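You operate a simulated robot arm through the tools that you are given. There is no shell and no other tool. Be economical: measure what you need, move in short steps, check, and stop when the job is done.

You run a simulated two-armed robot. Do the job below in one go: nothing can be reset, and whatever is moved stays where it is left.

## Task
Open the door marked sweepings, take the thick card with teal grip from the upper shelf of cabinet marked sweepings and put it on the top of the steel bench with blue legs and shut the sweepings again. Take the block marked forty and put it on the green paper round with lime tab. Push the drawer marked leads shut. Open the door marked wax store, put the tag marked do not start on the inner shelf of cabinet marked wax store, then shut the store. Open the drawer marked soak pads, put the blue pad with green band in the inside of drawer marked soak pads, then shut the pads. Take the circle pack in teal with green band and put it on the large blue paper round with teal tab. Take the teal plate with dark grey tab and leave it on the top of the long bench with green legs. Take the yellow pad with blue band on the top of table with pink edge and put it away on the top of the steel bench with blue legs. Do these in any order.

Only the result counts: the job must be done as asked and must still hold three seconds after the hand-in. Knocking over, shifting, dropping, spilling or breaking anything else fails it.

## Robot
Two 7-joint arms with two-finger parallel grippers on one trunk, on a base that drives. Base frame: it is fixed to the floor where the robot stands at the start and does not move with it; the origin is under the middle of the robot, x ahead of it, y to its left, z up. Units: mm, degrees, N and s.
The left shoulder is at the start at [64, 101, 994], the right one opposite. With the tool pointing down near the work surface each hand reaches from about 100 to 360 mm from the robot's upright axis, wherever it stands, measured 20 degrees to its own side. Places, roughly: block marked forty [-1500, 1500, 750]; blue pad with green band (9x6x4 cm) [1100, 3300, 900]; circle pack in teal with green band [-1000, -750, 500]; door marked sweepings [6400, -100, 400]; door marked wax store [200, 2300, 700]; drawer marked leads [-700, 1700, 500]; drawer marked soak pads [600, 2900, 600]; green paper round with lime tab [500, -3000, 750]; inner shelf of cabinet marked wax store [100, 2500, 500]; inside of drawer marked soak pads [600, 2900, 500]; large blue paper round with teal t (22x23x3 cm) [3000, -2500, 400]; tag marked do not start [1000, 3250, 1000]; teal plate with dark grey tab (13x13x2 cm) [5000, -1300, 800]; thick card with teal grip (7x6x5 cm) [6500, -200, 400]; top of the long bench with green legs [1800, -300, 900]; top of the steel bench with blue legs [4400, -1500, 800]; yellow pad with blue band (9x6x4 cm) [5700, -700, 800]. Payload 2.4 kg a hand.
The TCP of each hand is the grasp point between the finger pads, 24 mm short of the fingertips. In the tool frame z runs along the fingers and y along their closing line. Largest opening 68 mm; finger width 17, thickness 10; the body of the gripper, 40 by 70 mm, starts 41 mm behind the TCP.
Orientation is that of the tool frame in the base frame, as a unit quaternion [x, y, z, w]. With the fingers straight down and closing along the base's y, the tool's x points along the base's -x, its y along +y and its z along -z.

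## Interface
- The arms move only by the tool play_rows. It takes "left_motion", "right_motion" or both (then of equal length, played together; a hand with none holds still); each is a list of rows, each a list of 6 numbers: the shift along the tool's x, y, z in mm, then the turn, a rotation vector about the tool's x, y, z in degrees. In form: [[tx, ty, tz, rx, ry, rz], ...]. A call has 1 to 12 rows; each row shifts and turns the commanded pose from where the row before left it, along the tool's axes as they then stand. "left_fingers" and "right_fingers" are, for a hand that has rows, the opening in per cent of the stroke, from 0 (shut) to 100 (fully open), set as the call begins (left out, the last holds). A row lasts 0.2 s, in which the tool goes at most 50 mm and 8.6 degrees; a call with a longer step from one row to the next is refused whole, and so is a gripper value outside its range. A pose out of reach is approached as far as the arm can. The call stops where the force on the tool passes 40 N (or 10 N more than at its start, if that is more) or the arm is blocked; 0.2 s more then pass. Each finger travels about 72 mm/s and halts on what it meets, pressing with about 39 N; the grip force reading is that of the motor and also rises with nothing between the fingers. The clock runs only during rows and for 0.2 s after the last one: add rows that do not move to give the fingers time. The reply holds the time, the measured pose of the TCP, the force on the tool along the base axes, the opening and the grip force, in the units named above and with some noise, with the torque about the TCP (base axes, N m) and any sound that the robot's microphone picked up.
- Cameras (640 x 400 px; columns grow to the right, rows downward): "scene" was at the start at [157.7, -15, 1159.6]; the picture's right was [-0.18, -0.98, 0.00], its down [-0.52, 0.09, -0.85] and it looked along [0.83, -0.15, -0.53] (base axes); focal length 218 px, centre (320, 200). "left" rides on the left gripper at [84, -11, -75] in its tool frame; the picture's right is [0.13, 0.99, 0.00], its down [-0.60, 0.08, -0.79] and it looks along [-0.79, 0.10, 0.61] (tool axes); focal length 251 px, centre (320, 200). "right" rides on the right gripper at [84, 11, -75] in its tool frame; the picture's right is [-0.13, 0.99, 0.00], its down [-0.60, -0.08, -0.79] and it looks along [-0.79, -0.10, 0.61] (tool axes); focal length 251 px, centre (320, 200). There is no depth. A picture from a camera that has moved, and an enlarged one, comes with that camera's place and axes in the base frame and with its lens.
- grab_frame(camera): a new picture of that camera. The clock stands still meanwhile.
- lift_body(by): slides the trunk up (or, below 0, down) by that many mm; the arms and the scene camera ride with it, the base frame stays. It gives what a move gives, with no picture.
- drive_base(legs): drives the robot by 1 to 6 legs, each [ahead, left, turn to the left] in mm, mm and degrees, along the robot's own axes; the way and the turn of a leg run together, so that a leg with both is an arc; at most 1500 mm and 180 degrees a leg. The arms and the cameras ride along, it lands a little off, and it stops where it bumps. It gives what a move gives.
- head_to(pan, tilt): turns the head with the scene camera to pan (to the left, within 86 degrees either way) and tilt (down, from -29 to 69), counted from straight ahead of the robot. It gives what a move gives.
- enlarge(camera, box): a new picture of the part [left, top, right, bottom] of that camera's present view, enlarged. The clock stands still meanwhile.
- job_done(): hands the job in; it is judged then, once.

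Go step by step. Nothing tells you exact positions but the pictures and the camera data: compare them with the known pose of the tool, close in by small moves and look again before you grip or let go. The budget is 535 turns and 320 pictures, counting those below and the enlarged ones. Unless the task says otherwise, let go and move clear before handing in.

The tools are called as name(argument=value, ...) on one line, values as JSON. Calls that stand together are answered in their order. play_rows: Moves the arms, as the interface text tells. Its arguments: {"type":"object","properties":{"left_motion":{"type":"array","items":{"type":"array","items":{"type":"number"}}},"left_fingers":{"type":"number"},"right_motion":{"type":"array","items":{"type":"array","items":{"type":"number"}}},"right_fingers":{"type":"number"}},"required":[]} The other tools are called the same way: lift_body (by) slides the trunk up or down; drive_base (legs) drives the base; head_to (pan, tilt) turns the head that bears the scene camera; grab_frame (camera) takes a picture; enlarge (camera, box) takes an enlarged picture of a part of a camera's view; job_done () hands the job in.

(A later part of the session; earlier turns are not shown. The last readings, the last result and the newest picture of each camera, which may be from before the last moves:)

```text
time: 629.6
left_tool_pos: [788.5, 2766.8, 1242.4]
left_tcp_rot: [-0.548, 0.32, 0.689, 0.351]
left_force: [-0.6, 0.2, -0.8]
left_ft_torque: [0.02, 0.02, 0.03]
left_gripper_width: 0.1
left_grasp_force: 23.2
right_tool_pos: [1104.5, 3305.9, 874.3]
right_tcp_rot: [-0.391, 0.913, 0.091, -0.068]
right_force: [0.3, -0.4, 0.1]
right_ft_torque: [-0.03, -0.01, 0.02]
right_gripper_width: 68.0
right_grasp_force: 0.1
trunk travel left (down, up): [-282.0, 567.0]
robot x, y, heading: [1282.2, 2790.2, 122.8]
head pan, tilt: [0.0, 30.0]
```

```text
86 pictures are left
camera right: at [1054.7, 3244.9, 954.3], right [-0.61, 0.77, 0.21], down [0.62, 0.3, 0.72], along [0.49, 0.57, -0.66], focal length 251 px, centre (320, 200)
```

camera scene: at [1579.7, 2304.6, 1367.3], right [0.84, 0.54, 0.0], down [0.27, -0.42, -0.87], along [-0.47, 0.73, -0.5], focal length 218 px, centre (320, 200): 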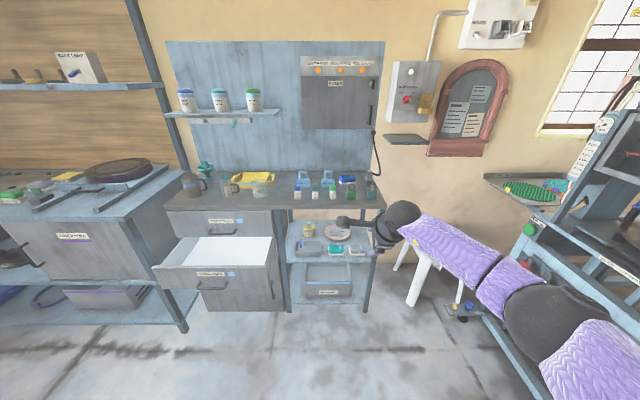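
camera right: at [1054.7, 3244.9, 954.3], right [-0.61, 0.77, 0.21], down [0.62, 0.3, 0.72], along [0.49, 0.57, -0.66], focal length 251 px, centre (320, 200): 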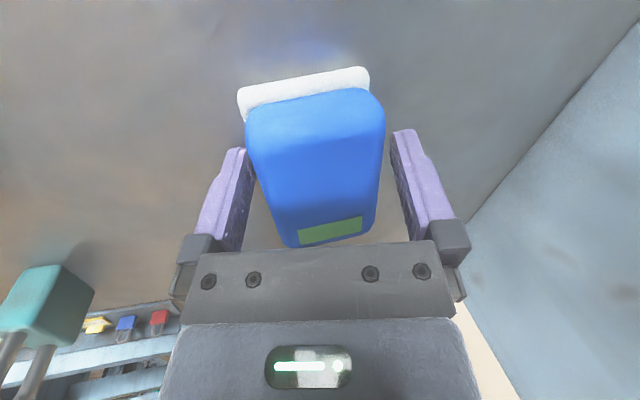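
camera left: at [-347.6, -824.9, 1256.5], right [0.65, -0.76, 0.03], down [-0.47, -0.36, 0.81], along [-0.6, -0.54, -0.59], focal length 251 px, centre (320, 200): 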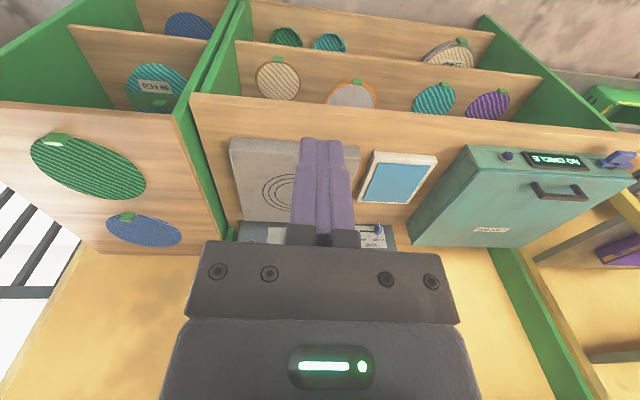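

The pad is straddled. I grip and lift.

play_rows(right_motion=[[0, 0, 0, 0, 0, 0], [0, 0, 0, 0, 0, 0], [0, 0, 0, 0, 0, 0], [0, 0, 0, 0, 0, 0]], right_fingers=0)

lift_body(by=130)

drive_base(legs=[[-480, 0, 0]])

grab_frame(camera="right")

```text
time: 630.6
left_tool_pos: [788.5, 2768.2, 1241.7]
left_tcp_rot: [-0.548, 0.32, 0.688, 0.351]
left_force: [-0.1, -0.3, 0.1]
left_ft_torque: [-0.03, 0.01, -0.02]
left_gripper_width: 0.0
left_grasp_force: 23.7
right_tool_pos: [1105.4, 3307.3, 875.1]
right_tcp_rot: [-0.391, 0.913, 0.09, -0.067]
right_force: [-0.5, -0.3, 1.4]
right_ft_torque: [-0.02, -0.02, -0.05]
right_gripper_width: 62.1
right_grasp_force: 38.7
trunk travel left (down, up): [-282.0, 567.0]
robot x, y, heading: [1278.9, 2789.2, 122.7]
head pan, tilt: [0.0, 30.0]
```

```text
time: 632.2
left_tool_pos: [787.8, 2768.3, 1371.6]
left_tcp_rot: [-0.549, 0.32, 0.688, 0.351]
left_force: [0.5, 0.1, 0.2]
left_ft_torque: [-0.01, -0.05, -0.01]
left_gripper_width: 0.0
left_grasp_force: 23.5
right_tool_pos: [1105.0, 3307.1, 1004.4]
right_tcp_rot: [-0.391, 0.913, 0.09, -0.068]
right_force: [-0.1, 1.4, -0.4]
right_ft_torque: [-0.02, 0.03, 0.0]
right_gripper_width: 61.1
right_grasp_force: 39.3
trunk travel left (down, up): [-412.0, 437.0]
robot x, y, heading: [1275.1, 2790.2, 122.5]
head pan, tilt: [0.0, 30.0]
```

```text
time: 635.0
left_tool_pos: [1047.7, 2365.4, 1373.0]
left_tcp_rot: [-0.548, 0.32, 0.688, 0.351]
left_force: [0.4, -0.6, 0.2]
left_ft_torque: [-0.02, 0.0, 0.02]
left_gripper_width: 0.0
left_grasp_force: 23.5
right_tool_pos: [1364.1, 2905.0, 1005.3]
right_tcp_rot: [-0.392, 0.913, 0.091, -0.067]
right_force: [0.3, 0.5, -0.2]
right_ft_torque: [0.03, 0.01, 0.0]
right_gripper_width: 60.3
right_grasp_force: 38.7
trunk travel left (down, up): [-412.0, 437.0]
robot x, y, heading: [1536.6, 2386.9, 122.6]
head pan, tilt: [0.0, 30.0]
```

```text
85 pictures are left
camera right: at [1312.9, 2842.9, 1084.8], right [-0.61, 0.77, 0.21], down [0.62, 0.3, 0.72], along [0.49, 0.57, -0.66], focal length 251 px, centre (320, 200)
```

right: 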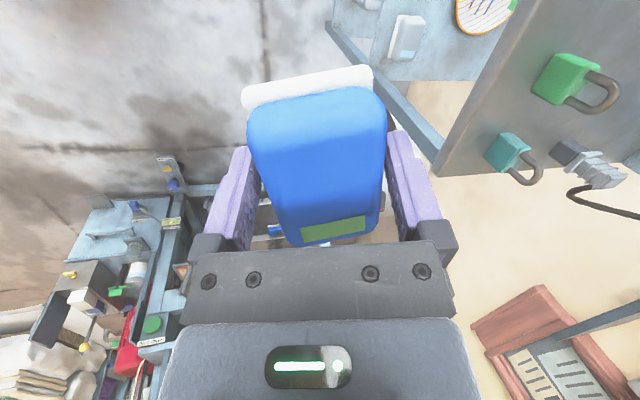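

The pad is held. I carry it over the open soak-pads drawer.

drive_base(legs=[[0, 625, 0], [128, 0, 0]])

lift_body(by=-210)

head_to(pan=0, tilt=45)

grab_frame(camera="scene")

grab_frame(camera="right")

```text
time: 639.4
left_tool_pos: [456.9, 2135.2, 1371.0]
left_tcp_rot: [-0.549, 0.319, 0.689, 0.35]
left_force: [-0.6, 0.7, 0.0]
left_ft_torque: [0.02, 0.01, -0.04]
left_gripper_width: 0.2
left_grasp_force: 23.8
right_tool_pos: [769.6, 2676.9, 1003.8]
right_tcp_rot: [-0.394, 0.912, 0.09, -0.068]
right_force: [0.2, 1.0, -1.4]
right_ft_torque: [0.0, -0.02, -0.01]
right_gripper_width: 59.2
right_grasp_force: 39.1
trunk travel left (down, up): [-412.0, 437.0]
robot x, y, heading: [950.9, 2163.2, 123.4]
head pan, tilt: [0.0, 30.0]
```

```text
time: 641.6
left_tool_pos: [456.4, 2134.9, 1161.1]
left_tcp_rot: [-0.55, 0.319, 0.688, 0.35]
left_force: [0.0, -0.3, 0.9]
left_ft_torque: [-0.03, -0.03, 0.0]
left_gripper_width: 0.0
left_grasp_force: 23.9
right_tool_pos: [769.9, 2677.2, 795.2]
right_tcp_rot: [-0.395, 0.912, 0.09, -0.068]
right_force: [0.5, 0.4, -0.6]
right_ft_torque: [0.02, -0.02, -0.02]
right_gripper_width: 58.3
right_grasp_force: 38.6
trunk travel left (down, up): [-202.0, 647.0]
robot x, y, heading: [945.9, 2158.5, 123.2]
head pan, tilt: [0.0, 30.0]
```

```text
time: 642.4
left_tool_pos: [457.0, 2135.7, 1162.0]
left_tcp_rot: [-0.549, 0.319, 0.688, 0.35]
left_force: [-0.1, 0.6, 0.4]
left_ft_torque: [0.0, 0.02, -0.01]
left_gripper_width: 0.0
left_grasp_force: 23.5
right_tool_pos: [769.5, 2675.1, 793.9]
right_tcp_rot: [-0.395, 0.912, 0.09, -0.069]
right_force: [0.3, -0.2, -1.3]
right_ft_torque: [-0.02, -0.04, 0.04]
right_gripper_width: 58.4
right_grasp_force: 39.0
trunk travel left (down, up): [-202.0, 647.0]
robot x, y, heading: [948.0, 2160.0, 122.9]
head pan, tilt: [0.0, 45.0]
```

```text
84 pictures are left
camera scene: at [863.6, 2289.5, 1132.1], right [0.84, 0.54, 0.0], down [0.39, -0.59, -0.71], along [-0.39, 0.59, -0.71], focal length 218 px, centre (320, 200)
```

scene: 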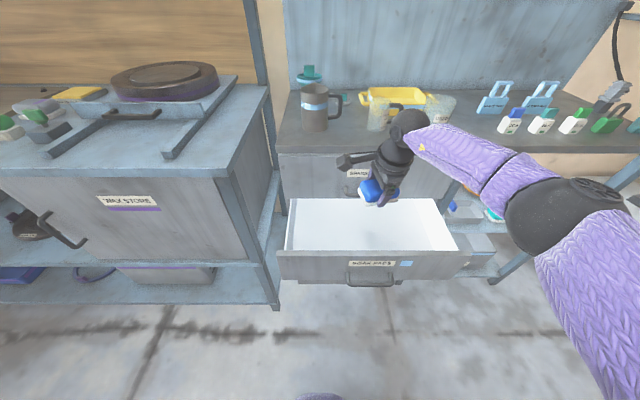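

```text
83 pictures are left
camera right: at [719.7, 2613.7, 874.6], right [-0.61, 0.76, 0.21], down [0.62, 0.3, 0.72], along [0.49, 0.57, -0.66], focal length 251 px, centre (320, 200)
```

right: 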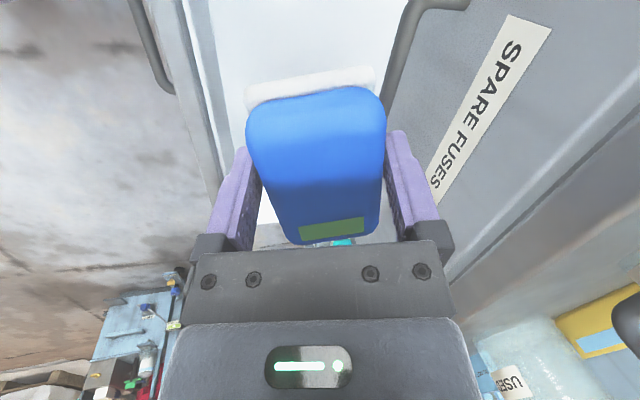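

drive_base(legs=[[22, 0, 0]])

lift_body(by=-150)

grab_frame(camera="right")

enlarge(camera="scene", box=[260, 130, 500, 320])

```text
time: 643.2
left_tool_pos: [443.8, 2152.8, 1161.3]
left_tcp_rot: [-0.55, 0.318, 0.689, 0.349]
left_force: [0.7, 0.1, -1.0]
left_ft_torque: [0.01, 0.02, -0.03]
left_gripper_width: 0.0
left_grasp_force: 23.3
right_tool_pos: [758.8, 2695.3, 792.6]
right_tcp_rot: [-0.395, 0.912, 0.09, -0.068]
right_force: [0.0, 0.0, -0.5]
right_ft_torque: [0.02, 0.01, -0.01]
right_gripper_width: 58.4
right_grasp_force: 39.0
trunk travel left (down, up): [-202.0, 647.0]
robot x, y, heading: [934.6, 2179.1, 122.9]
head pan, tilt: [0.0, 45.0]
```

```text
time: 645.0
left_tool_pos: [444.7, 2153.1, 1011.6]
left_tcp_rot: [-0.549, 0.318, 0.689, 0.35]
left_force: [-0.2, -0.5, 0.5]
left_ft_torque: [-0.03, -0.02, -0.01]
left_gripper_width: 0.0
left_grasp_force: 23.8
right_tool_pos: [758.4, 2694.2, 644.4]
right_tcp_rot: [-0.395, 0.912, 0.091, -0.068]
right_force: [1.0, 0.5, -0.2]
right_ft_torque: [0.0, 0.02, -0.01]
right_gripper_width: 58.2
right_grasp_force: 39.3
trunk travel left (down, up): [-52.0, 797.0]
robot x, y, heading: [937.0, 2176.4, 123.0]
head pan, tilt: [0.0, 45.0]
```

```text
82 pictures are left
camera right: at [707.6, 2632.0, 725.0], right [-0.61, 0.76, 0.21], down [0.62, 0.3, 0.72], along [0.49, 0.57, -0.66], focal length 251 px, centre (320, 200)
```

right: 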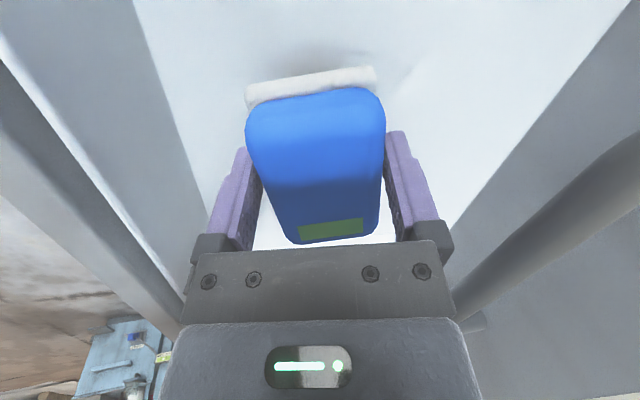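

```text
2.11 times, centred on (380, 225) of scene
camera zoom: at [825.8, 2347.8, 977.4], right [0.84, 0.54, 0.0], down [0.39, -0.59, -0.71], along [-0.39, 0.59, -0.71], focal length 459 px, centre (194, 147)
```

zoom: 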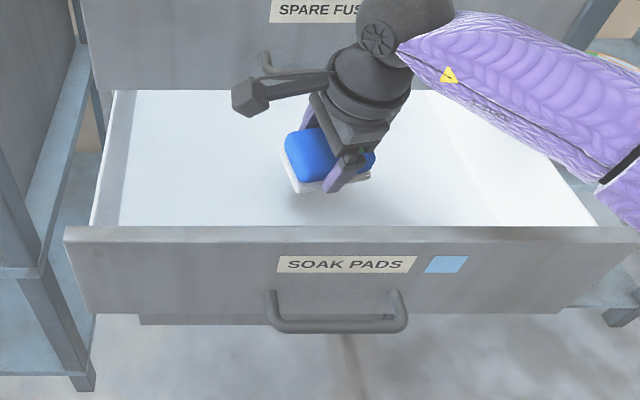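

The pad is inside the drawer. I lower to the bottom in steps.

lift_body(by=-40)

play_rows(right_motion=[[0, 0, 6, 0, 0, 0], [0, 0, 6, 0, 0, 0], [0, 0, 6, 0, 0, 0], [0, 0, 0, 0, 0, 0]])

```text
time: 645.8
left_tool_pos: [444.0, 2153.3, 970.0]
left_tcp_rot: [-0.55, 0.318, 0.689, 0.349]
left_force: [-0.7, -0.2, 0.1]
left_ft_torque: [0.01, -0.02, -0.01]
left_gripper_width: 0.1
left_grasp_force: 23.4
right_tool_pos: [757.6, 2694.6, 605.3]
right_tcp_rot: [-0.394, 0.912, 0.09, -0.068]
right_force: [-0.4, 0.0, -0.2]
right_ft_torque: [0.05, 0.0, -0.03]
right_gripper_width: 57.8
right_grasp_force: 39.6
trunk travel left (down, up): [-12.0, 837.0]
robot x, y, heading: [932.3, 2174.0, 122.9]
head pan, tilt: [0.0, 45.0]
```

```text
time: 646.8
left_tool_pos: [444.9, 2154.0, 970.7]
left_tcp_rot: [-0.55, 0.318, 0.689, 0.349]
left_force: [0.9, -0.6, -0.2]
left_ft_torque: [-0.01, 0.02, 0.01]
left_gripper_width: 0.0
left_grasp_force: 23.9
right_tool_pos: [754.4, 2695.8, 586.6]
right_tcp_rot: [-0.395, 0.912, 0.09, -0.067]
right_force: [-0.9, 0.0, -0.7]
right_ft_torque: [-0.03, 0.02, 0.0]
right_gripper_width: 57.9
right_grasp_force: 39.5
trunk travel left (down, up): [-12.0, 837.0]
robot x, y, heading: [936.7, 2178.7, 123.2]
head pan, tilt: [0.0, 45.0]
```

play_rows(right_motion=[[0, 0, 6, 0, 0, 0], [0, 0, 6, 0, 0, 0], [0, 0, 6, 0, 0, 0], [0, 0, 6, 0, 0, 0], [0, 0, 6, 0, 0, 0], [0, 0, 6, 0, 0, 0], [0, 0, 0, 0, 0, 0]])

grab_frame(camera="right")

```text
time: 647.9
left_tool_pos: [445.4, 2152.0, 973.0]
left_tcp_rot: [-0.549, 0.318, 0.69, 0.35]
left_force: [0.3, -0.6, 0.0]
left_ft_torque: [0.03, 0.0, -0.05]
left_gripper_width: 0.0
left_grasp_force: 23.8
right_tool_pos: [748.8, 2700.2, 569.1]
right_tcp_rot: [-0.394, 0.911, 0.098, -0.07]
right_force: [2.1, 1.5, 25.4]
right_ft_torque: [-0.29, -0.43, 0.05]
right_gripper_width: 57.5
right_grasp_force: 39.6
trunk travel left (down, up): [-12.0, 837.0]
robot x, y, heading: [932.2, 2178.6, 122.9]
head pan, tilt: [0.0, 45.0]
stopped in row 5 (right hand): the force on the tool passed its limit at 47 N (the readings are from after the stop); the commanded pose is now the measured one
```

```text
80 pictures are left
camera right: at [699.7, 2638.2, 648.9], right [-0.61, 0.76, 0.23], down [0.63, 0.29, 0.72], along [0.48, 0.58, -0.66], focal length 251 px, centre (320, 200)
```

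right: 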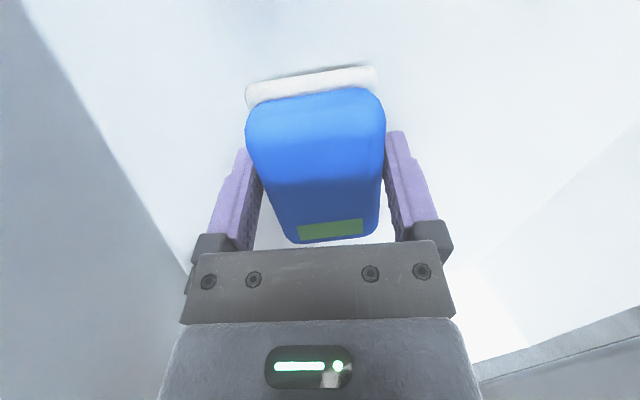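

The pad touches the drawer bottom. I release and rise out, then back off.

play_rows(right_motion=[[0, 0, -2, 0, 0, 0], [0, 0, 0, 0, 0, 0], [0, 0, 0, 0, 0, 0]], right_fingers=100)

lift_body(by=230)

enlarge(camera="scene", box=[260, 130, 500, 320])

```text
time: 648.7
left_tool_pos: [444.6, 2152.9, 971.5]
left_tcp_rot: [-0.549, 0.319, 0.689, 0.35]
left_force: [0.1, -0.6, 0.2]
left_ft_torque: [0.02, -0.02, -0.02]
left_gripper_width: 0.0
left_grasp_force: 23.4
right_tool_pos: [749.2, 2701.9, 567.1]
right_tcp_rot: [-0.393, 0.912, 0.094, -0.07]
right_force: [1.0, -0.6, 0.0]
right_ft_torque: [-0.01, 0.01, 0.01]
right_gripper_width: 67.7
right_grasp_force: 0.0
trunk travel left (down, up): [-12.0, 837.0]
robot x, y, heading: [930.1, 2179.7, 123.0]
head pan, tilt: [0.0, 45.0]
```

```text
time: 651.1
left_tool_pos: [444.3, 2154.6, 1201.4]
left_tcp_rot: [-0.549, 0.319, 0.689, 0.35]
left_force: [0.6, 0.3, -0.4]
left_ft_torque: [-0.01, 0.03, -0.03]
left_gripper_width: 0.2
left_grasp_force: 23.7
right_tool_pos: [749.7, 2701.0, 797.3]
right_tcp_rot: [-0.393, 0.912, 0.094, -0.07]
right_force: [0.0, 0.4, -0.1]
right_ft_torque: [0.03, -0.01, -0.02]
right_gripper_width: 68.0
right_grasp_force: 0.0
trunk travel left (down, up): [-242.0, 607.0]
robot x, y, heading: [937.8, 2179.2, 123.1]
head pan, tilt: [0.0, 45.0]
```

```text
2.11 times, centred on (380, 225) of scene
camera zoom: at [857.3, 2299.7, 1172.8], right [0.84, 0.54, 0.0], down [0.38, -0.59, -0.71], along [-0.38, 0.59, -0.71], focal length 459 px, centre (194, 147)
```

zoom: 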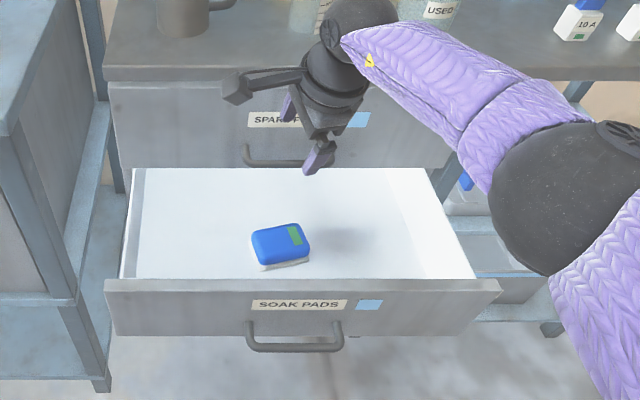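

The pad is in the drawer. I back off, set the hand to yaw 0 / pitch ~36°, close the fingers and prepare to push the drawer shut.

drive_base(legs=[[-300, 0, 0]])

play_rows(right_motion=[[0, 0, 0, 0, 0, -8.4], [0, 0, 0, 0, 0, -8.4], [0, 0, 0, 0, 0, -8.4], [0, 0, 0, 0, 0, -8.4], [0, 0, 0, 0, 0, -8.4], [0, 0, 0, 0, 0, -8.4], [0, 0, 0, 0, 0, -8.4], [0, 0, 0, 0, 0, -8.4], [0, 0, 0, 0, 0, -8.4], [0, 0, 0, 0, -7.5, 0], [0, 0, 0, 0, -7.5, 0], [0, 0, 0, 0, -7.5, 0]], right_fingers=0)

lift_body(by=-175)

grab_frame(camera="scene")

```text
time: 653.2
left_tool_pos: [608.3, 1903.3, 1200.5]
left_tcp_rot: [-0.548, 0.32, 0.688, 0.352]
left_force: [0.1, 0.1, -0.1]
left_ft_torque: [-0.01, 0.0, 0.01]
left_gripper_width: 0.0
left_grasp_force: 23.7
right_tool_pos: [915.2, 2449.0, 797.9]
right_tcp_rot: [-0.391, 0.913, 0.094, -0.069]
right_force: [0.7, 0.3, 0.8]
right_ft_torque: [-0.03, -0.02, 0.0]
right_gripper_width: 67.9
right_grasp_force: 0.0
trunk travel left (down, up): [-242.0, 607.0]
robot x, y, heading: [1098.6, 1926.6, 122.7]
head pan, tilt: [0.0, 45.0]
```

```text
time: 655.8
left_tool_pos: [607.4, 1903.7, 1202.7]
left_tcp_rot: [-0.549, 0.32, 0.688, 0.351]
left_force: [0.1, 0.7, 0.1]
left_ft_torque: [-0.01, 0.0, -0.01]
left_gripper_width: 0.0
left_grasp_force: 23.7
right_tool_pos: [913.6, 2449.8, 796.9]
right_tcp_rot: [0.829, -0.471, -0.285, -0.098]
right_force: [-0.8, -0.7, 0.4]
right_ft_torque: [0.01, 0.03, 0.01]
right_gripper_width: 0.0
right_grasp_force: 23.4
trunk travel left (down, up): [-242.0, 607.0]
robot x, y, heading: [1096.5, 1926.3, 122.7]
head pan, tilt: [0.0, 45.0]
```

```text
time: 657.7
left_tool_pos: [607.8, 1902.7, 1025.7]
left_tcp_rot: [-0.548, 0.32, 0.688, 0.351]
left_force: [0.2, -0.5, 1.5]
left_ft_torque: [0.0, -0.01, -0.03]
left_gripper_width: 0.0
left_grasp_force: 24.0
right_tool_pos: [914.9, 2450.6, 623.0]
right_tcp_rot: [0.829, -0.471, -0.285, -0.097]
right_force: [0.6, 0.5, 1.0]
right_ft_torque: [0.01, 0.0, -0.02]
right_gripper_width: 0.0
right_grasp_force: 23.8
trunk travel left (down, up): [-67.0, 782.0]
robot x, y, heading: [1099.1, 1926.5, 122.8]
head pan, tilt: [0.0, 45.0]
```

```text
78 pictures are left
camera scene: at [992.2, 2091.8, 993.0], right [0.84, 0.54, 0.0], down [0.38, -0.59, -0.71], along [-0.38, 0.59, -0.71], focal length 218 px, centre (320, 200)
```

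scene: 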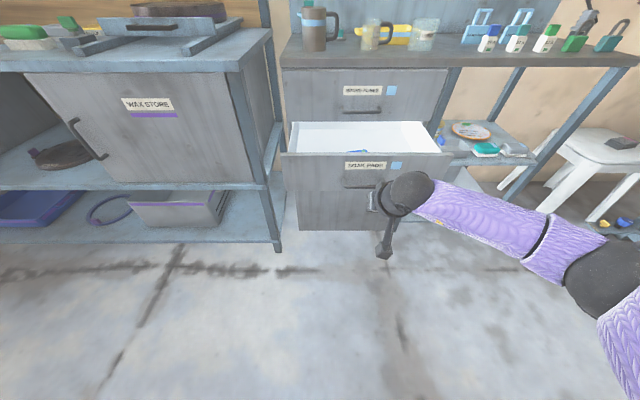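

I push the drawer shut by driving forward; it will stop on force when closed.

drive_base(legs=[[300, 0, 0], [110, 0, 0]])

grab_frame(camera="scene")

```text
time: 660.3
left_tool_pos: [417.3, 2200.0, 1027.5]
left_tcp_rot: [-0.548, 0.32, 0.688, 0.352]
left_force: [-0.8, 0.8, 0.5]
left_ft_torque: [-0.01, -0.02, 0.01]
left_gripper_width: 0.2
left_grasp_force: 23.5
right_tool_pos: [729.0, 2737.1, 613.1]
right_tcp_rot: [0.836, -0.469, -0.269, -0.092]
right_force: [1.7, -3.8, -3.3]
right_ft_torque: [0.28, 0.15, 0.05]
right_gripper_width: 0.0
right_grasp_force: 22.9
trunk travel left (down, up): [-67.0, 782.0]
robot x, y, heading: [908.4, 2222.0, 122.6]
head pan, tilt: [0.0, 45.0]
stopped in leg 2: the force on the tool passed its limit at 168 N (the readings are from after the stop); the commanded pose is now the measured one
```

```text
77 pictures are left
camera scene: at [802.8, 2387.3, 993.2], right [0.84, 0.54, 0.0], down [0.38, -0.6, -0.71], along [-0.38, 0.6, -0.71], focal length 218 px, centre (320, 200)
```

scene: 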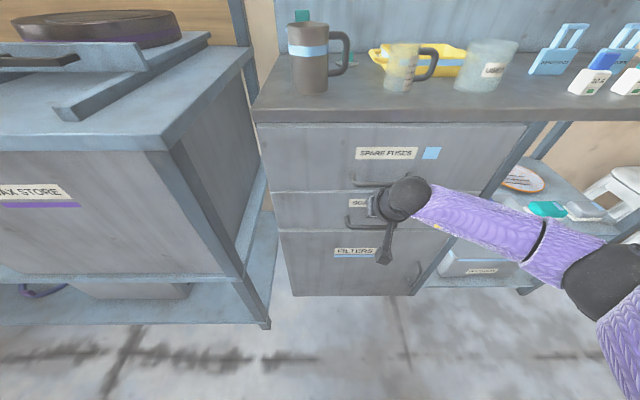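

The soak-pads drawer is shut with the pad inside. Now the wax store: I back off and look at its door.

drive_base(legs=[[-350, 300, 0]])

head_to(pan=10, tilt=35)

grab_frame(camera="scene")

enlarge(camera="scene", box=[170, 110, 410, 300])

```text
time: 663.1
left_tool_pos: [353.9, 1746.2, 1027.5]
left_tcp_rot: [-0.549, 0.321, 0.687, 0.352]
left_force: [0.3, -1.0, -0.3]
left_ft_torque: [0.01, -0.01, 0.05]
left_gripper_width: 0.0
left_grasp_force: 23.5
right_tool_pos: [666.6, 2282.1, 613.4]
right_tcp_rot: [0.835, -0.471, -0.269, -0.093]
right_force: [0.0, 0.0, -0.6]
right_ft_torque: [-0.03, 0.02, 0.01]
right_gripper_width: 0.0
right_grasp_force: 23.8
trunk travel left (down, up): [-67.0, 782.0]
robot x, y, heading: [843.6, 1767.4, 122.2]
head pan, tilt: [0.0, 45.0]
```

```text
time: 663.8
left_tool_pos: [353.8, 1746.2, 1026.7]
left_tcp_rot: [-0.548, 0.321, 0.688, 0.352]
left_force: [0.6, -0.5, -0.3]
left_ft_torque: [-0.04, 0.03, 0.03]
left_gripper_width: 0.0
left_grasp_force: 23.8
right_tool_pos: [665.8, 2283.0, 612.2]
right_tcp_rot: [0.835, -0.472, -0.269, -0.093]
right_force: [0.1, -0.6, -0.1]
right_ft_torque: [-0.03, 0.0, -0.01]
right_gripper_width: 0.1
right_grasp_force: 23.5
trunk travel left (down, up): [-67.0, 782.0]
robot x, y, heading: [844.5, 1762.6, 122.4]
head pan, tilt: [10.0, 35.0]
```

```text
76 pictures are left
camera scene: at [723.6, 1927.7, 1007.7], right [0.74, 0.67, 0.0], down [0.39, -0.42, -0.82], along [-0.55, 0.6, -0.57], focal length 218 px, centre (320, 200)
```

scene: 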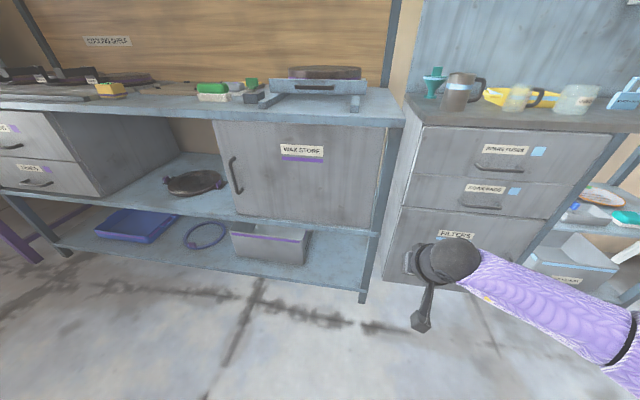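

```text
2.11 times, centred on (290, 205) of scene
camera zoom: at [723.6, 1927.7, 1007.7], right [0.74, 0.67, 0.0], down [0.39, -0.42, -0.82], along [-0.55, 0.6, -0.57], focal length 459 px, centre (383, 190)
```

zoom: 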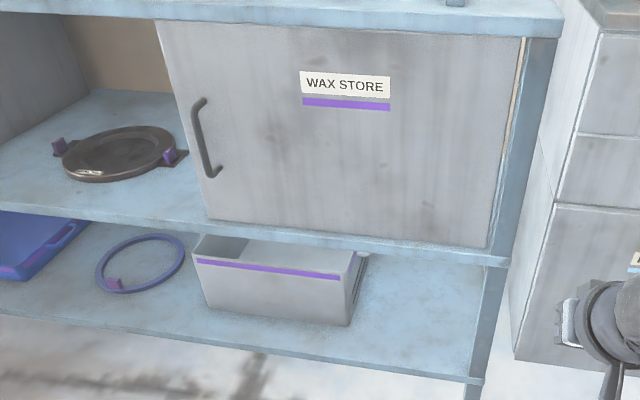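

The wax-store door: handle bar at about (84,2206), z 588–727; hinge near (449,2496). I raise the hand to z≈710, open the fingers and line up with the handle.

lift_body(by=97)

drive_base(legs=[[0, 531, 0], [130, 0, 0]])

play_rows(right_motion=[[0, 0, 0, 0, 0, 0], [0, 0, 0, 0, 0, 0], [0, 0, 0, 0, 0, 0]], right_fingers=80)

grab_frame(camera="right")

head_to(pan=-10, tilt=35)

grab_frame(camera="scene")

```text
time: 665.1
left_tool_pos: [352.8, 1745.9, 1123.7]
left_tcp_rot: [-0.548, 0.322, 0.686, 0.354]
left_force: [0.1, -0.6, 0.2]
left_ft_torque: [-0.02, 0.01, 0.01]
left_gripper_width: 0.0
left_grasp_force: 23.3
right_tool_pos: [666.2, 2282.5, 709.8]
right_tcp_rot: [0.835, -0.472, -0.269, -0.093]
right_force: [-0.7, 0.6, -0.2]
right_ft_torque: [-0.01, 0.02, -0.01]
right_gripper_width: 0.1
right_grasp_force: 24.1
trunk travel left (down, up): [-164.0, 685.0]
robot x, y, heading: [847.1, 1762.7, 122.4]
head pan, tilt: [10.0, 35.0]
```

```text
time: 669.1
left_tool_pos: [-162.0, 1572.8, 1122.9]
left_tcp_rot: [-0.548, 0.321, 0.687, 0.353]
left_force: [0.0, 1.0, 0.0]
left_ft_torque: [0.01, 0.01, 0.03]
left_gripper_width: 0.0
left_grasp_force: 23.5
right_tool_pos: [151.6, 2109.7, 709.0]
right_tcp_rot: [0.835, -0.471, -0.27, -0.093]
right_force: [1.2, -0.7, -0.5]
right_ft_torque: [0.02, 0.01, 0.0]
right_gripper_width: 0.2
right_grasp_force: 23.5
trunk travel left (down, up): [-164.0, 685.0]
robot x, y, heading: [330.7, 1591.2, 122.4]
head pan, tilt: [10.0, 35.0]
```

```text
time: 669.9
left_tool_pos: [-161.1, 1574.2, 1123.1]
left_tcp_rot: [-0.549, 0.321, 0.687, 0.353]
left_force: [-1.4, -0.4, 0.2]
left_ft_torque: [-0.03, 0.01, -0.01]
left_gripper_width: 0.1
left_grasp_force: 23.5
right_tool_pos: [151.5, 2109.5, 710.2]
right_tcp_rot: [0.835, -0.471, -0.269, -0.093]
right_force: [0.3, -0.1, 0.2]
right_ft_torque: [0.0, 0.01, 0.03]
right_gripper_width: 54.3
right_grasp_force: 0.0
trunk travel left (down, up): [-164.0, 685.0]
robot x, y, heading: [332.3, 1590.6, 122.4]
head pan, tilt: [10.0, 35.0]
```

```text
74 pictures are left
camera right: at [204.2, 2010.8, 728.9], right [-0.88, -0.44, 0.17], down [0.11, 0.16, 0.98], along [-0.46, 0.88, -0.1], focal length 251 px, centre (320, 200)
```

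right: 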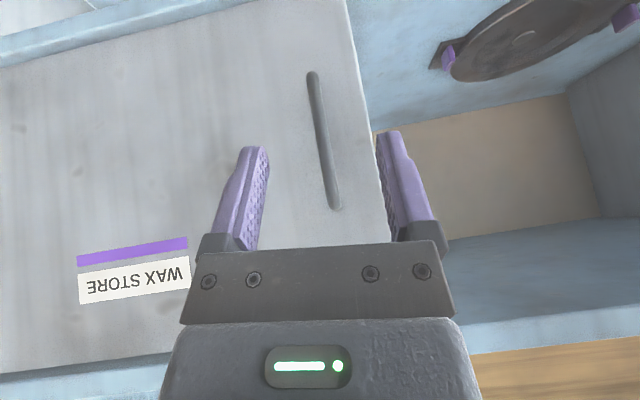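

```text
time: 670.7
left_tool_pos: [-162.5, 1573.0, 1122.9]
left_tcp_rot: [-0.548, 0.321, 0.687, 0.353]
left_force: [0.5, 0.6, 0.3]
left_ft_torque: [-0.03, 0.0, 0.02]
left_gripper_width: 0.3
left_grasp_force: 23.5
right_tool_pos: [150.9, 2108.6, 710.0]
right_tcp_rot: [0.835, -0.471, -0.27, -0.093]
right_force: [-0.4, 0.7, -0.3]
right_ft_torque: [0.0, 0.01, -0.03]
right_gripper_width: 54.4
right_grasp_force: 0.1
trunk travel left (down, up): [-164.0, 685.0]
robot x, y, heading: [332.0, 1592.7, 122.3]
head pan, tilt: [-10.0, 35.0]
```

```text
73 pictures are left
camera scene: at [251.4, 1744.7, 1108.0], right [0.92, 0.38, 0.0], down [0.22, -0.53, -0.82], along [-0.31, 0.76, -0.57], focal length 218 px, centre (320, 200)
```

scene: 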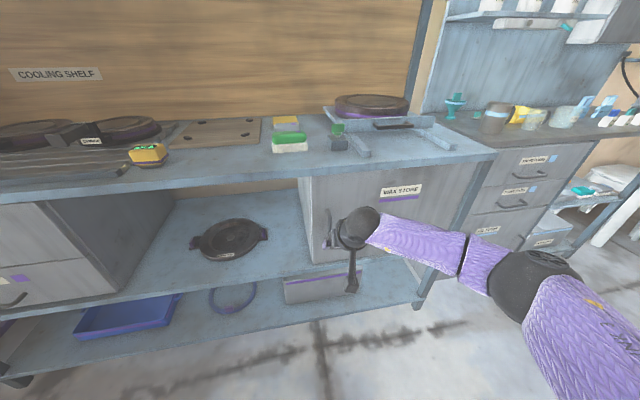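

drive_base(legs=[[74, 3, 0]])

grab_frame(camera="right")

```text
time: 671.8
left_tool_pos: [-203.1, 1632.8, 1123.5]
left_tcp_rot: [-0.549, 0.321, 0.686, 0.352]
left_force: [0.0, -0.2, 0.4]
left_ft_torque: [0.02, -0.01, -0.02]
left_gripper_width: 0.1
left_grasp_force: 23.3
right_tool_pos: [109.5, 2170.2, 711.4]
right_tcp_rot: [0.834, -0.472, -0.269, -0.093]
right_force: [-1.1, 0.9, -0.3]
right_ft_torque: [0.03, -0.03, -0.02]
right_gripper_width: 54.5
right_grasp_force: 0.1
trunk travel left (down, up): [-164.0, 685.0]
robot x, y, heading: [289.6, 1656.8, 122.5]
head pan, tilt: [-10.0, 35.0]
```

```text
72 pictures are left
camera right: at [162.4, 2071.5, 728.9], right [-0.88, -0.44, 0.17], down [0.11, 0.16, 0.98], along [-0.46, 0.88, -0.1], focal length 251 px, centre (320, 200)
```

right: 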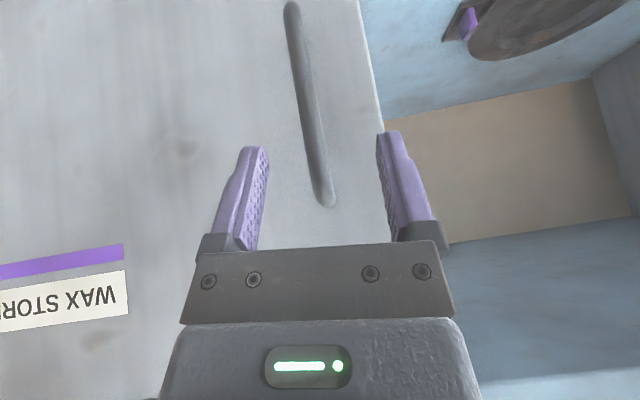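

drive_base(legs=[[42, 0, 0]])

grab_frame(camera="right")

```text
time: 672.6
left_tool_pos: [-226.3, 1669.4, 1123.6]
left_tcp_rot: [-0.549, 0.321, 0.686, 0.353]
left_force: [0.1, -0.5, -0.7]
left_ft_torque: [-0.01, -0.02, 0.0]
left_gripper_width: 0.0
left_grasp_force: 23.3
right_tool_pos: [86.8, 2205.6, 711.7]
right_tcp_rot: [0.834, -0.472, -0.27, -0.094]
right_force: [0.0, -0.2, -0.5]
right_ft_torque: [0.01, 0.0, 0.03]
right_gripper_width: 54.2
right_grasp_force: 0.2
trunk travel left (down, up): [-164.0, 685.0]
robot x, y, heading: [265.3, 1691.2, 122.4]
head pan, tilt: [-10.0, 35.0]
```

```text
71 pictures are left
camera right: at [139.7, 2107.1, 728.9], right [-0.88, -0.44, 0.17], down [0.11, 0.16, 0.98], along [-0.46, 0.88, -0.1], focal length 251 px, centre (320, 200)
```

right: 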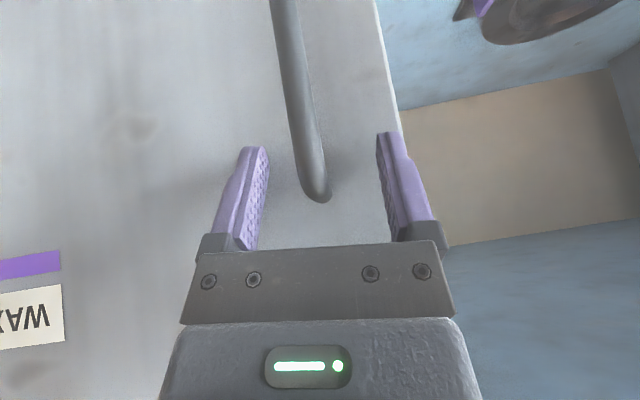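

play_rows(right_motion=[[0, 0, 0, 0, 0, 0], [0, 0, 0, 0, 0, 0], [0, 0, 0, 0, 0, 0], [0, 0, 0, 0, 0, 0]], right_fingers=0)

drive_base(legs=[[-52, -52, 5]])

grab_frame(camera="right")

```text
time: 673.6
left_tool_pos: [-226.0, 1670.7, 1124.4]
left_tcp_rot: [-0.548, 0.322, 0.687, 0.353]
left_force: [-0.2, 0.0, -1.1]
left_ft_torque: [0.02, 0.03, 0.0]
left_gripper_width: 0.1
left_grasp_force: 23.5
right_tool_pos: [89.1, 2206.4, 709.1]
right_tcp_rot: [0.834, -0.472, -0.27, -0.093]
right_force: [8.8, 6.8, 0.6]
right_ft_torque: [0.04, -0.21, 0.38]
right_gripper_width: 11.9
right_grasp_force: 32.4
trunk travel left (down, up): [-164.0, 685.0]
robot x, y, heading: [266.3, 1689.4, 122.4]
head pan, tilt: [-10.0, 35.0]
```

```text
time: 674.7
left_tool_pos: [-151.6, 1613.5, 1124.2]
left_tcp_rot: [-0.562, 0.298, 0.7, 0.323]
left_force: [-0.5, -0.7, -0.5]
left_ft_torque: [-0.02, 0.03, -0.03]
left_gripper_width: 0.1
left_grasp_force: 23.9
right_tool_pos: [115.0, 2174.4, 708.6]
right_tcp_rot: [0.854, -0.434, -0.273, -0.081]
right_force: [-2.8, -0.3, -3.1]
right_ft_torque: [0.38, 0.12, 0.36]
right_gripper_width: 12.2
right_grasp_force: 32.4
trunk travel left (down, up): [-164.0, 685.0]
robot x, y, heading: [337.9, 1673.4, 127.5]
head pan, tilt: [-10.0, 35.0]
```

```text
70 pictures are left
camera right: at [175.1, 2081.4, 728.8], right [-0.84, -0.52, 0.17], down [0.09, 0.17, 0.98], along [-0.54, 0.84, -0.1], focal length 251 px, centre (320, 200)
```

right: 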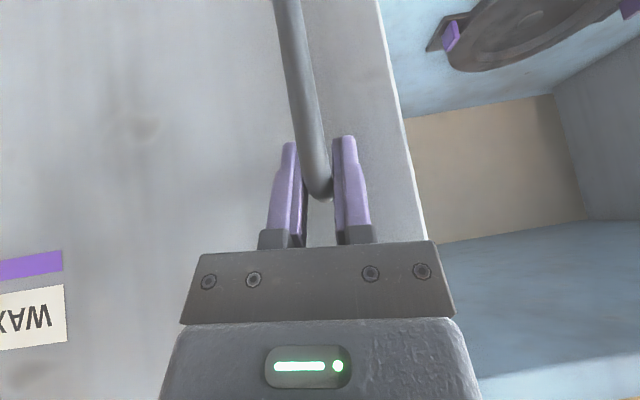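

The door is opening. I continue the arc.

drive_base(legs=[[-102, -102, 10], [-102, -102, 10], [-102, -102, 10], [-102, -102, 10]])

grab_frame(camera="scene")

```text
time: 676.8
left_tool_pos: [124.5, 1478.3, 1123.1]
left_tcp_rot: [-0.6, 0.213, 0.74, 0.218]
left_force: [1.1, 0.2, -0.1]
left_ft_torque: [0.0, 0.02, -0.01]
left_gripper_width: 0.0
left_grasp_force: 23.6
right_tool_pos: [215.8, 2088.0, 709.7]
right_tcp_rot: [0.91, -0.301, -0.283, -0.036]
right_force: [-0.9, -0.4, 0.9]
right_ft_torque: [-0.08, -0.31, 0.38]
right_gripper_width: 12.1
right_grasp_force: 32.9
trunk travel left (down, up): [-164.0, 685.0]
robot x, y, heading: [573.6, 1677.4, 144.0]
head pan, tilt: [-10.0, 35.0]
stopped in leg 2: the force on the tool passed its limit at 42 N (the readings are from after the stop); the commanded pose is now the measured one
```

```text
69 pictures are left
camera scene: at [445.8, 1791.0, 1108.1], right [0.72, 0.7, 0.0], down [0.4, -0.41, -0.82], along [-0.57, 0.59, -0.57], focal length 218 px, centre (320, 200)
```

scene: 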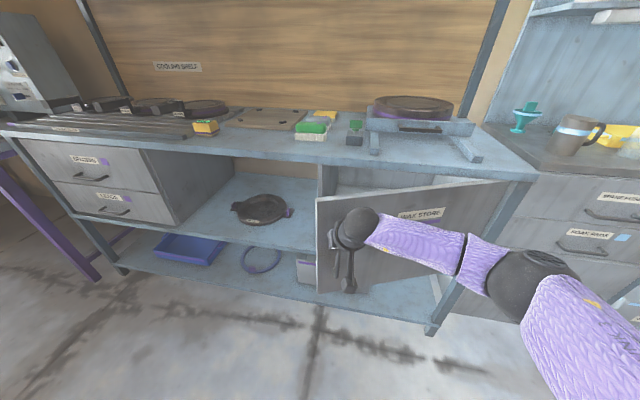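

drive_base(legs=[[-96, -102, 10], [-98, -102, 10]])

drive_base(legs=[[-98, -102, 10], [-98, -102, 10]])

grab_frame(camera="scene")

```text
time: 678.7
left_tool_pos: [358.6, 1435.0, 1122.9]
left_tcp_rot: [-0.62, 0.142, 0.76, 0.131]
left_force: [1.2, 0.0, -0.1]
left_ft_torque: [0.0, -0.01, 0.02]
left_gripper_width: 0.0
left_grasp_force: 23.5
right_tool_pos: [306.0, 2045.3, 710.6]
right_tcp_rot: [0.939, -0.19, -0.287, 0.002]
right_force: [-0.4, -0.5, 1.4]
right_ft_torque: [-0.02, -0.06, -0.01]
right_gripper_width: 12.1
right_grasp_force: 31.8
trunk travel left (down, up): [-164.0, 685.0]
robot x, y, heading: [745.4, 1735.0, 157.6]
head pan, tilt: [-10.0, 35.0]
stopped in leg 2: the force on the tool passed its limit at 41 N (the readings are from after the stop); the commanded pose is now the measured one
```

```text
time: 680.5
left_tool_pos: [583.1, 1442.6, 1123.7]
left_tcp_rot: [-0.632, 0.073, 0.77, 0.047]
left_force: [0.3, -0.2, -0.8]
left_ft_torque: [0.0, 0.01, -0.01]
left_gripper_width: 0.0
left_grasp_force: 23.7
right_tool_pos: [399.0, 2022.5, 709.3]
right_tcp_rot: [0.954, -0.084, -0.285, 0.037]
right_force: [1.1, -1.8, 0.7]
right_ft_torque: [-0.05, 0.08, -0.41]
right_gripper_width: 11.9
right_grasp_force: 32.7
trunk travel left (down, up): [-164.0, 685.0]
robot x, y, heading: [904.1, 1818.7, 170.2]
head pan, tilt: [-10.0, 35.0]
stopped in leg 2: the force on the tool passed its limit at 42 N (the readings are from after the stop); the commanded pose is now the measured one
```

```text
68 pictures are left
camera scene: at [735.7, 1863.8, 1108.1], right [0.34, 0.94, 0.0], down [0.54, -0.2, -0.82], along [-0.77, 0.28, -0.57], focal length 218 px, centre (320, 200)
```

scene: 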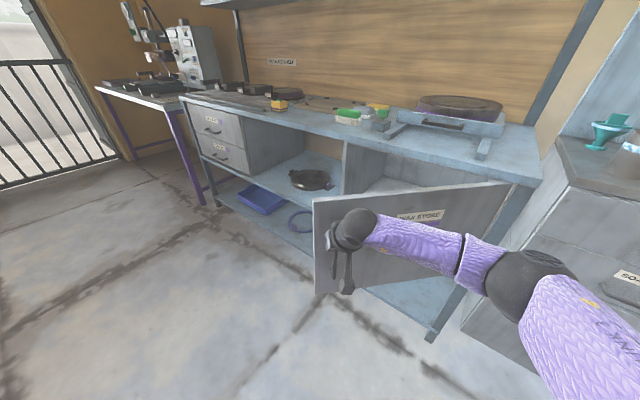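

drive_base(legs=[[-94, -102, 10], [-94, -102, 10]])

drive_base(legs=[[-94, -102, 10], [-94, -102, 10]])

drive_base(legs=[[-94, -102, 10], [-94, -102, 10]])

grab_frame(camera="scene")

```text
time: 682.2
left_tool_pos: [781.8, 1492.0, 1123.3]
left_tcp_rot: [-0.636, 0.008, 0.771, -0.032]
left_force: [0.4, -0.5, -0.4]
left_ft_torque: [0.01, 0.02, 0.01]
left_gripper_width: 0.1
left_grasp_force: 23.4
right_tool_pos: [484.0, 2020.7, 709.6]
right_tcp_rot: [0.957, 0.018, -0.28, 0.071]
right_force: [0.8, -2.0, -1.6]
right_ft_torque: [-0.1, 0.19, -0.42]
right_gripper_width: 12.4
right_grasp_force: 32.9
trunk travel left (down, up): [-164.0, 685.0]
robot x, y, heading: [1012.1, 1927.7, -178.4]
head pan, tilt: [-10.0, 35.0]
stopped in leg 2: the force on the tool passed its limit at 44 N (the readings are from after the stop); the commanded pose is now the measured one
```

```text
time: 683.6
left_tool_pos: [938.5, 1564.8, 1123.9]
left_tcp_rot: [-0.635, -0.047, 0.765, -0.097]
left_force: [-1.0, -0.2, 0.0]
left_ft_torque: [0.03, -0.01, 0.0]
left_gripper_width: 0.0
left_grasp_force: 23.4
right_tool_pos: [557.4, 2030.2, 710.2]
right_tcp_rot: [0.953, 0.101, -0.27, 0.098]
right_force: [1.2, -1.1, 1.3]
right_ft_torque: [-0.11, 0.03, -0.43]
right_gripper_width: 12.6
right_grasp_force: 32.9
trunk travel left (down, up): [-164.0, 685.0]
robot x, y, heading: [1095.9, 2030.8, -168.4]
head pan, tilt: [-10.0, 35.0]
stopped in leg 1: the force on the tool passed its limit at 42 N (the readings are from after the stop); the commanded pose is now the measured one
```

```text
time: 684.9
left_tool_pos: [1069.6, 1654.9, 1122.9]
left_tcp_rot: [-0.63, -0.097, 0.754, -0.157]
left_force: [0.5, 0.8, -0.4]
left_ft_torque: [0.01, 0.01, 0.0]
left_gripper_width: 0.0
left_grasp_force: 23.3
right_tool_pos: [622.8, 2049.9, 709.8]
right_tcp_rot: [0.941, 0.179, -0.26, 0.124]
right_force: [2.6, -1.7, 2.3]
right_ft_torque: [-0.15, 0.09, -0.45]
right_gripper_width: 12.8
right_grasp_force: 32.8
trunk travel left (down, up): [-164.0, 685.0]
robot x, y, heading: [1153.3, 2137.5, -159.2]
head pan, tilt: [-10.0, 35.0]
stopped in leg 1: the force on the tool passed its limit at 43 N (the readings are from after the stop); the commanded pose is now the measured one
```

```text
67 pictures are left
camera scene: at [987.1, 2095.6, 1108.1], right [-0.19, 0.98, 0.0], down [0.56, 0.11, -0.82], along [-0.81, -0.15, -0.57], focal length 218 px, centre (320, 200)
```

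scene: 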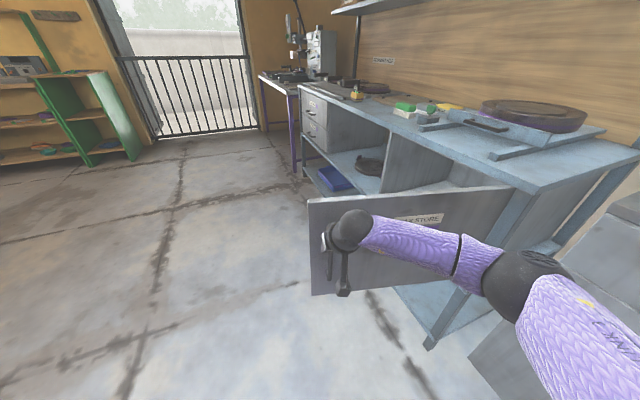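

drive_base(legs=[[-94, -102, 10], [-94, -102, 10]])

drive_base(legs=[[-94, -102, 10], [-94, -102, 10]])

play_rows(right_motion=[[0, 0, 0, 0, 0, 0], [0, 0, 0, 0, 0, 0], [0, 0, 0, 0, 0, 0]], right_fingers=80)

drive_base(legs=[[-200, 0, 0]])

grab_frame(camera="scene")

```text
time: 686.2
left_tool_pos: [1172.9, 1751.8, 1122.5]
left_tcp_rot: [-0.621, -0.141, 0.742, -0.209]
left_force: [0.0, 0.6, 0.2]
left_ft_torque: [0.04, 0.03, 0.01]
left_gripper_width: 0.0
left_grasp_force: 24.0
right_tool_pos: [676.3, 2076.3, 708.7]
right_tcp_rot: [0.924, 0.25, -0.249, 0.148]
right_force: [1.7, -1.8, 1.6]
right_ft_torque: [-0.23, 0.14, -0.5]
right_gripper_width: 13.1
right_grasp_force: 33.3
trunk travel left (down, up): [-164.0, 685.0]
robot x, y, heading: [1186.1, 2245.5, -151.3]
head pan, tilt: [-10.0, 35.0]
stopped in leg 1: the force on the tool passed its limit at 43 N (the readings are from after the stop); the commanded pose is now the measured one
```

```text
time: 687.4
left_tool_pos: [1261.4, 1861.7, 1122.0]
left_tcp_rot: [-0.61, -0.185, 0.725, -0.261]
left_force: [0.4, -0.8, -0.2]
left_ft_torque: [0.0, 0.0, 0.0]
left_gripper_width: 0.1
left_grasp_force: 23.9
right_tool_pos: [729.3, 2109.5, 710.4]
right_tcp_rot: [0.902, 0.318, -0.235, 0.171]
right_force: [1.5, -0.9, 1.4]
right_ft_torque: [-0.24, 0.09, -0.52]
right_gripper_width: 13.5
right_grasp_force: 33.7
trunk travel left (down, up): [-164.0, 685.0]
robot x, y, heading: [1203.1, 2352.4, -143.2]
head pan, tilt: [-10.0, 35.0]
stopped in leg 1: the force on the tool passed its limit at 44 N (the readings are from after the stop); the commanded pose is now the measured one
```

```text
time: 688.2
left_tool_pos: [1260.9, 1861.4, 1123.2]
left_tcp_rot: [-0.609, -0.185, 0.725, -0.262]
left_force: [0.2, -0.3, 2.0]
left_ft_torque: [0.0, -0.03, 0.0]
left_gripper_width: 0.0
left_grasp_force: 23.7
right_tool_pos: [728.4, 2109.6, 709.7]
right_tcp_rot: [0.902, 0.319, -0.235, 0.17]
right_force: [0.6, 0.4, -0.1]
right_ft_torque: [0.0, 0.02, 0.0]
right_gripper_width: 54.1
right_grasp_force: 0.1
trunk travel left (down, up): [-164.0, 685.0]
robot x, y, heading: [1204.0, 2352.3, -143.4]
head pan, tilt: [-10.0, 35.0]
```

```text
time: 689.8
left_tool_pos: [1422.1, 1983.1, 1123.3]
left_tcp_rot: [-0.61, -0.185, 0.725, -0.261]
left_force: [-0.5, -0.1, 0.3]
left_ft_torque: [-0.02, 0.01, 0.01]
left_gripper_width: 0.0
left_grasp_force: 23.5
right_tool_pos: [890.8, 2230.8, 710.9]
right_tcp_rot: [0.902, 0.319, -0.234, 0.171]
right_force: [-0.3, 0.6, -0.1]
right_ft_torque: [0.01, 0.02, -0.03]
right_gripper_width: 54.3
right_grasp_force: 0.0
trunk travel left (down, up): [-164.0, 685.0]
robot x, y, heading: [1364.2, 2469.9, -142.9]
head pan, tilt: [-10.0, 35.0]
```

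```text
66 pictures are left
camera scene: at [1220.1, 2382.5, 1108.0], right [-0.45, 0.89, 0.0], down [0.51, 0.26, -0.82], along [-0.73, -0.37, -0.57], focal length 218 px, centre (320, 200)
```

scene: 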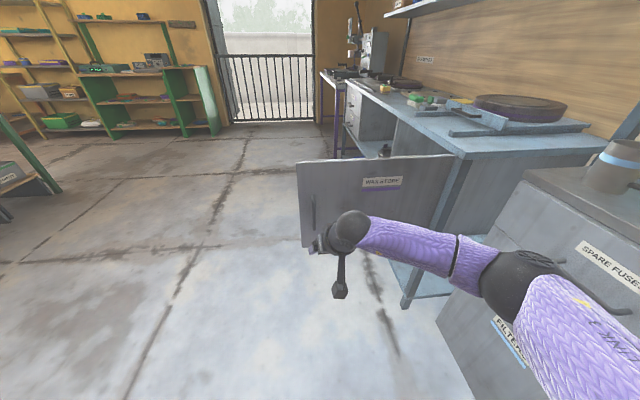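

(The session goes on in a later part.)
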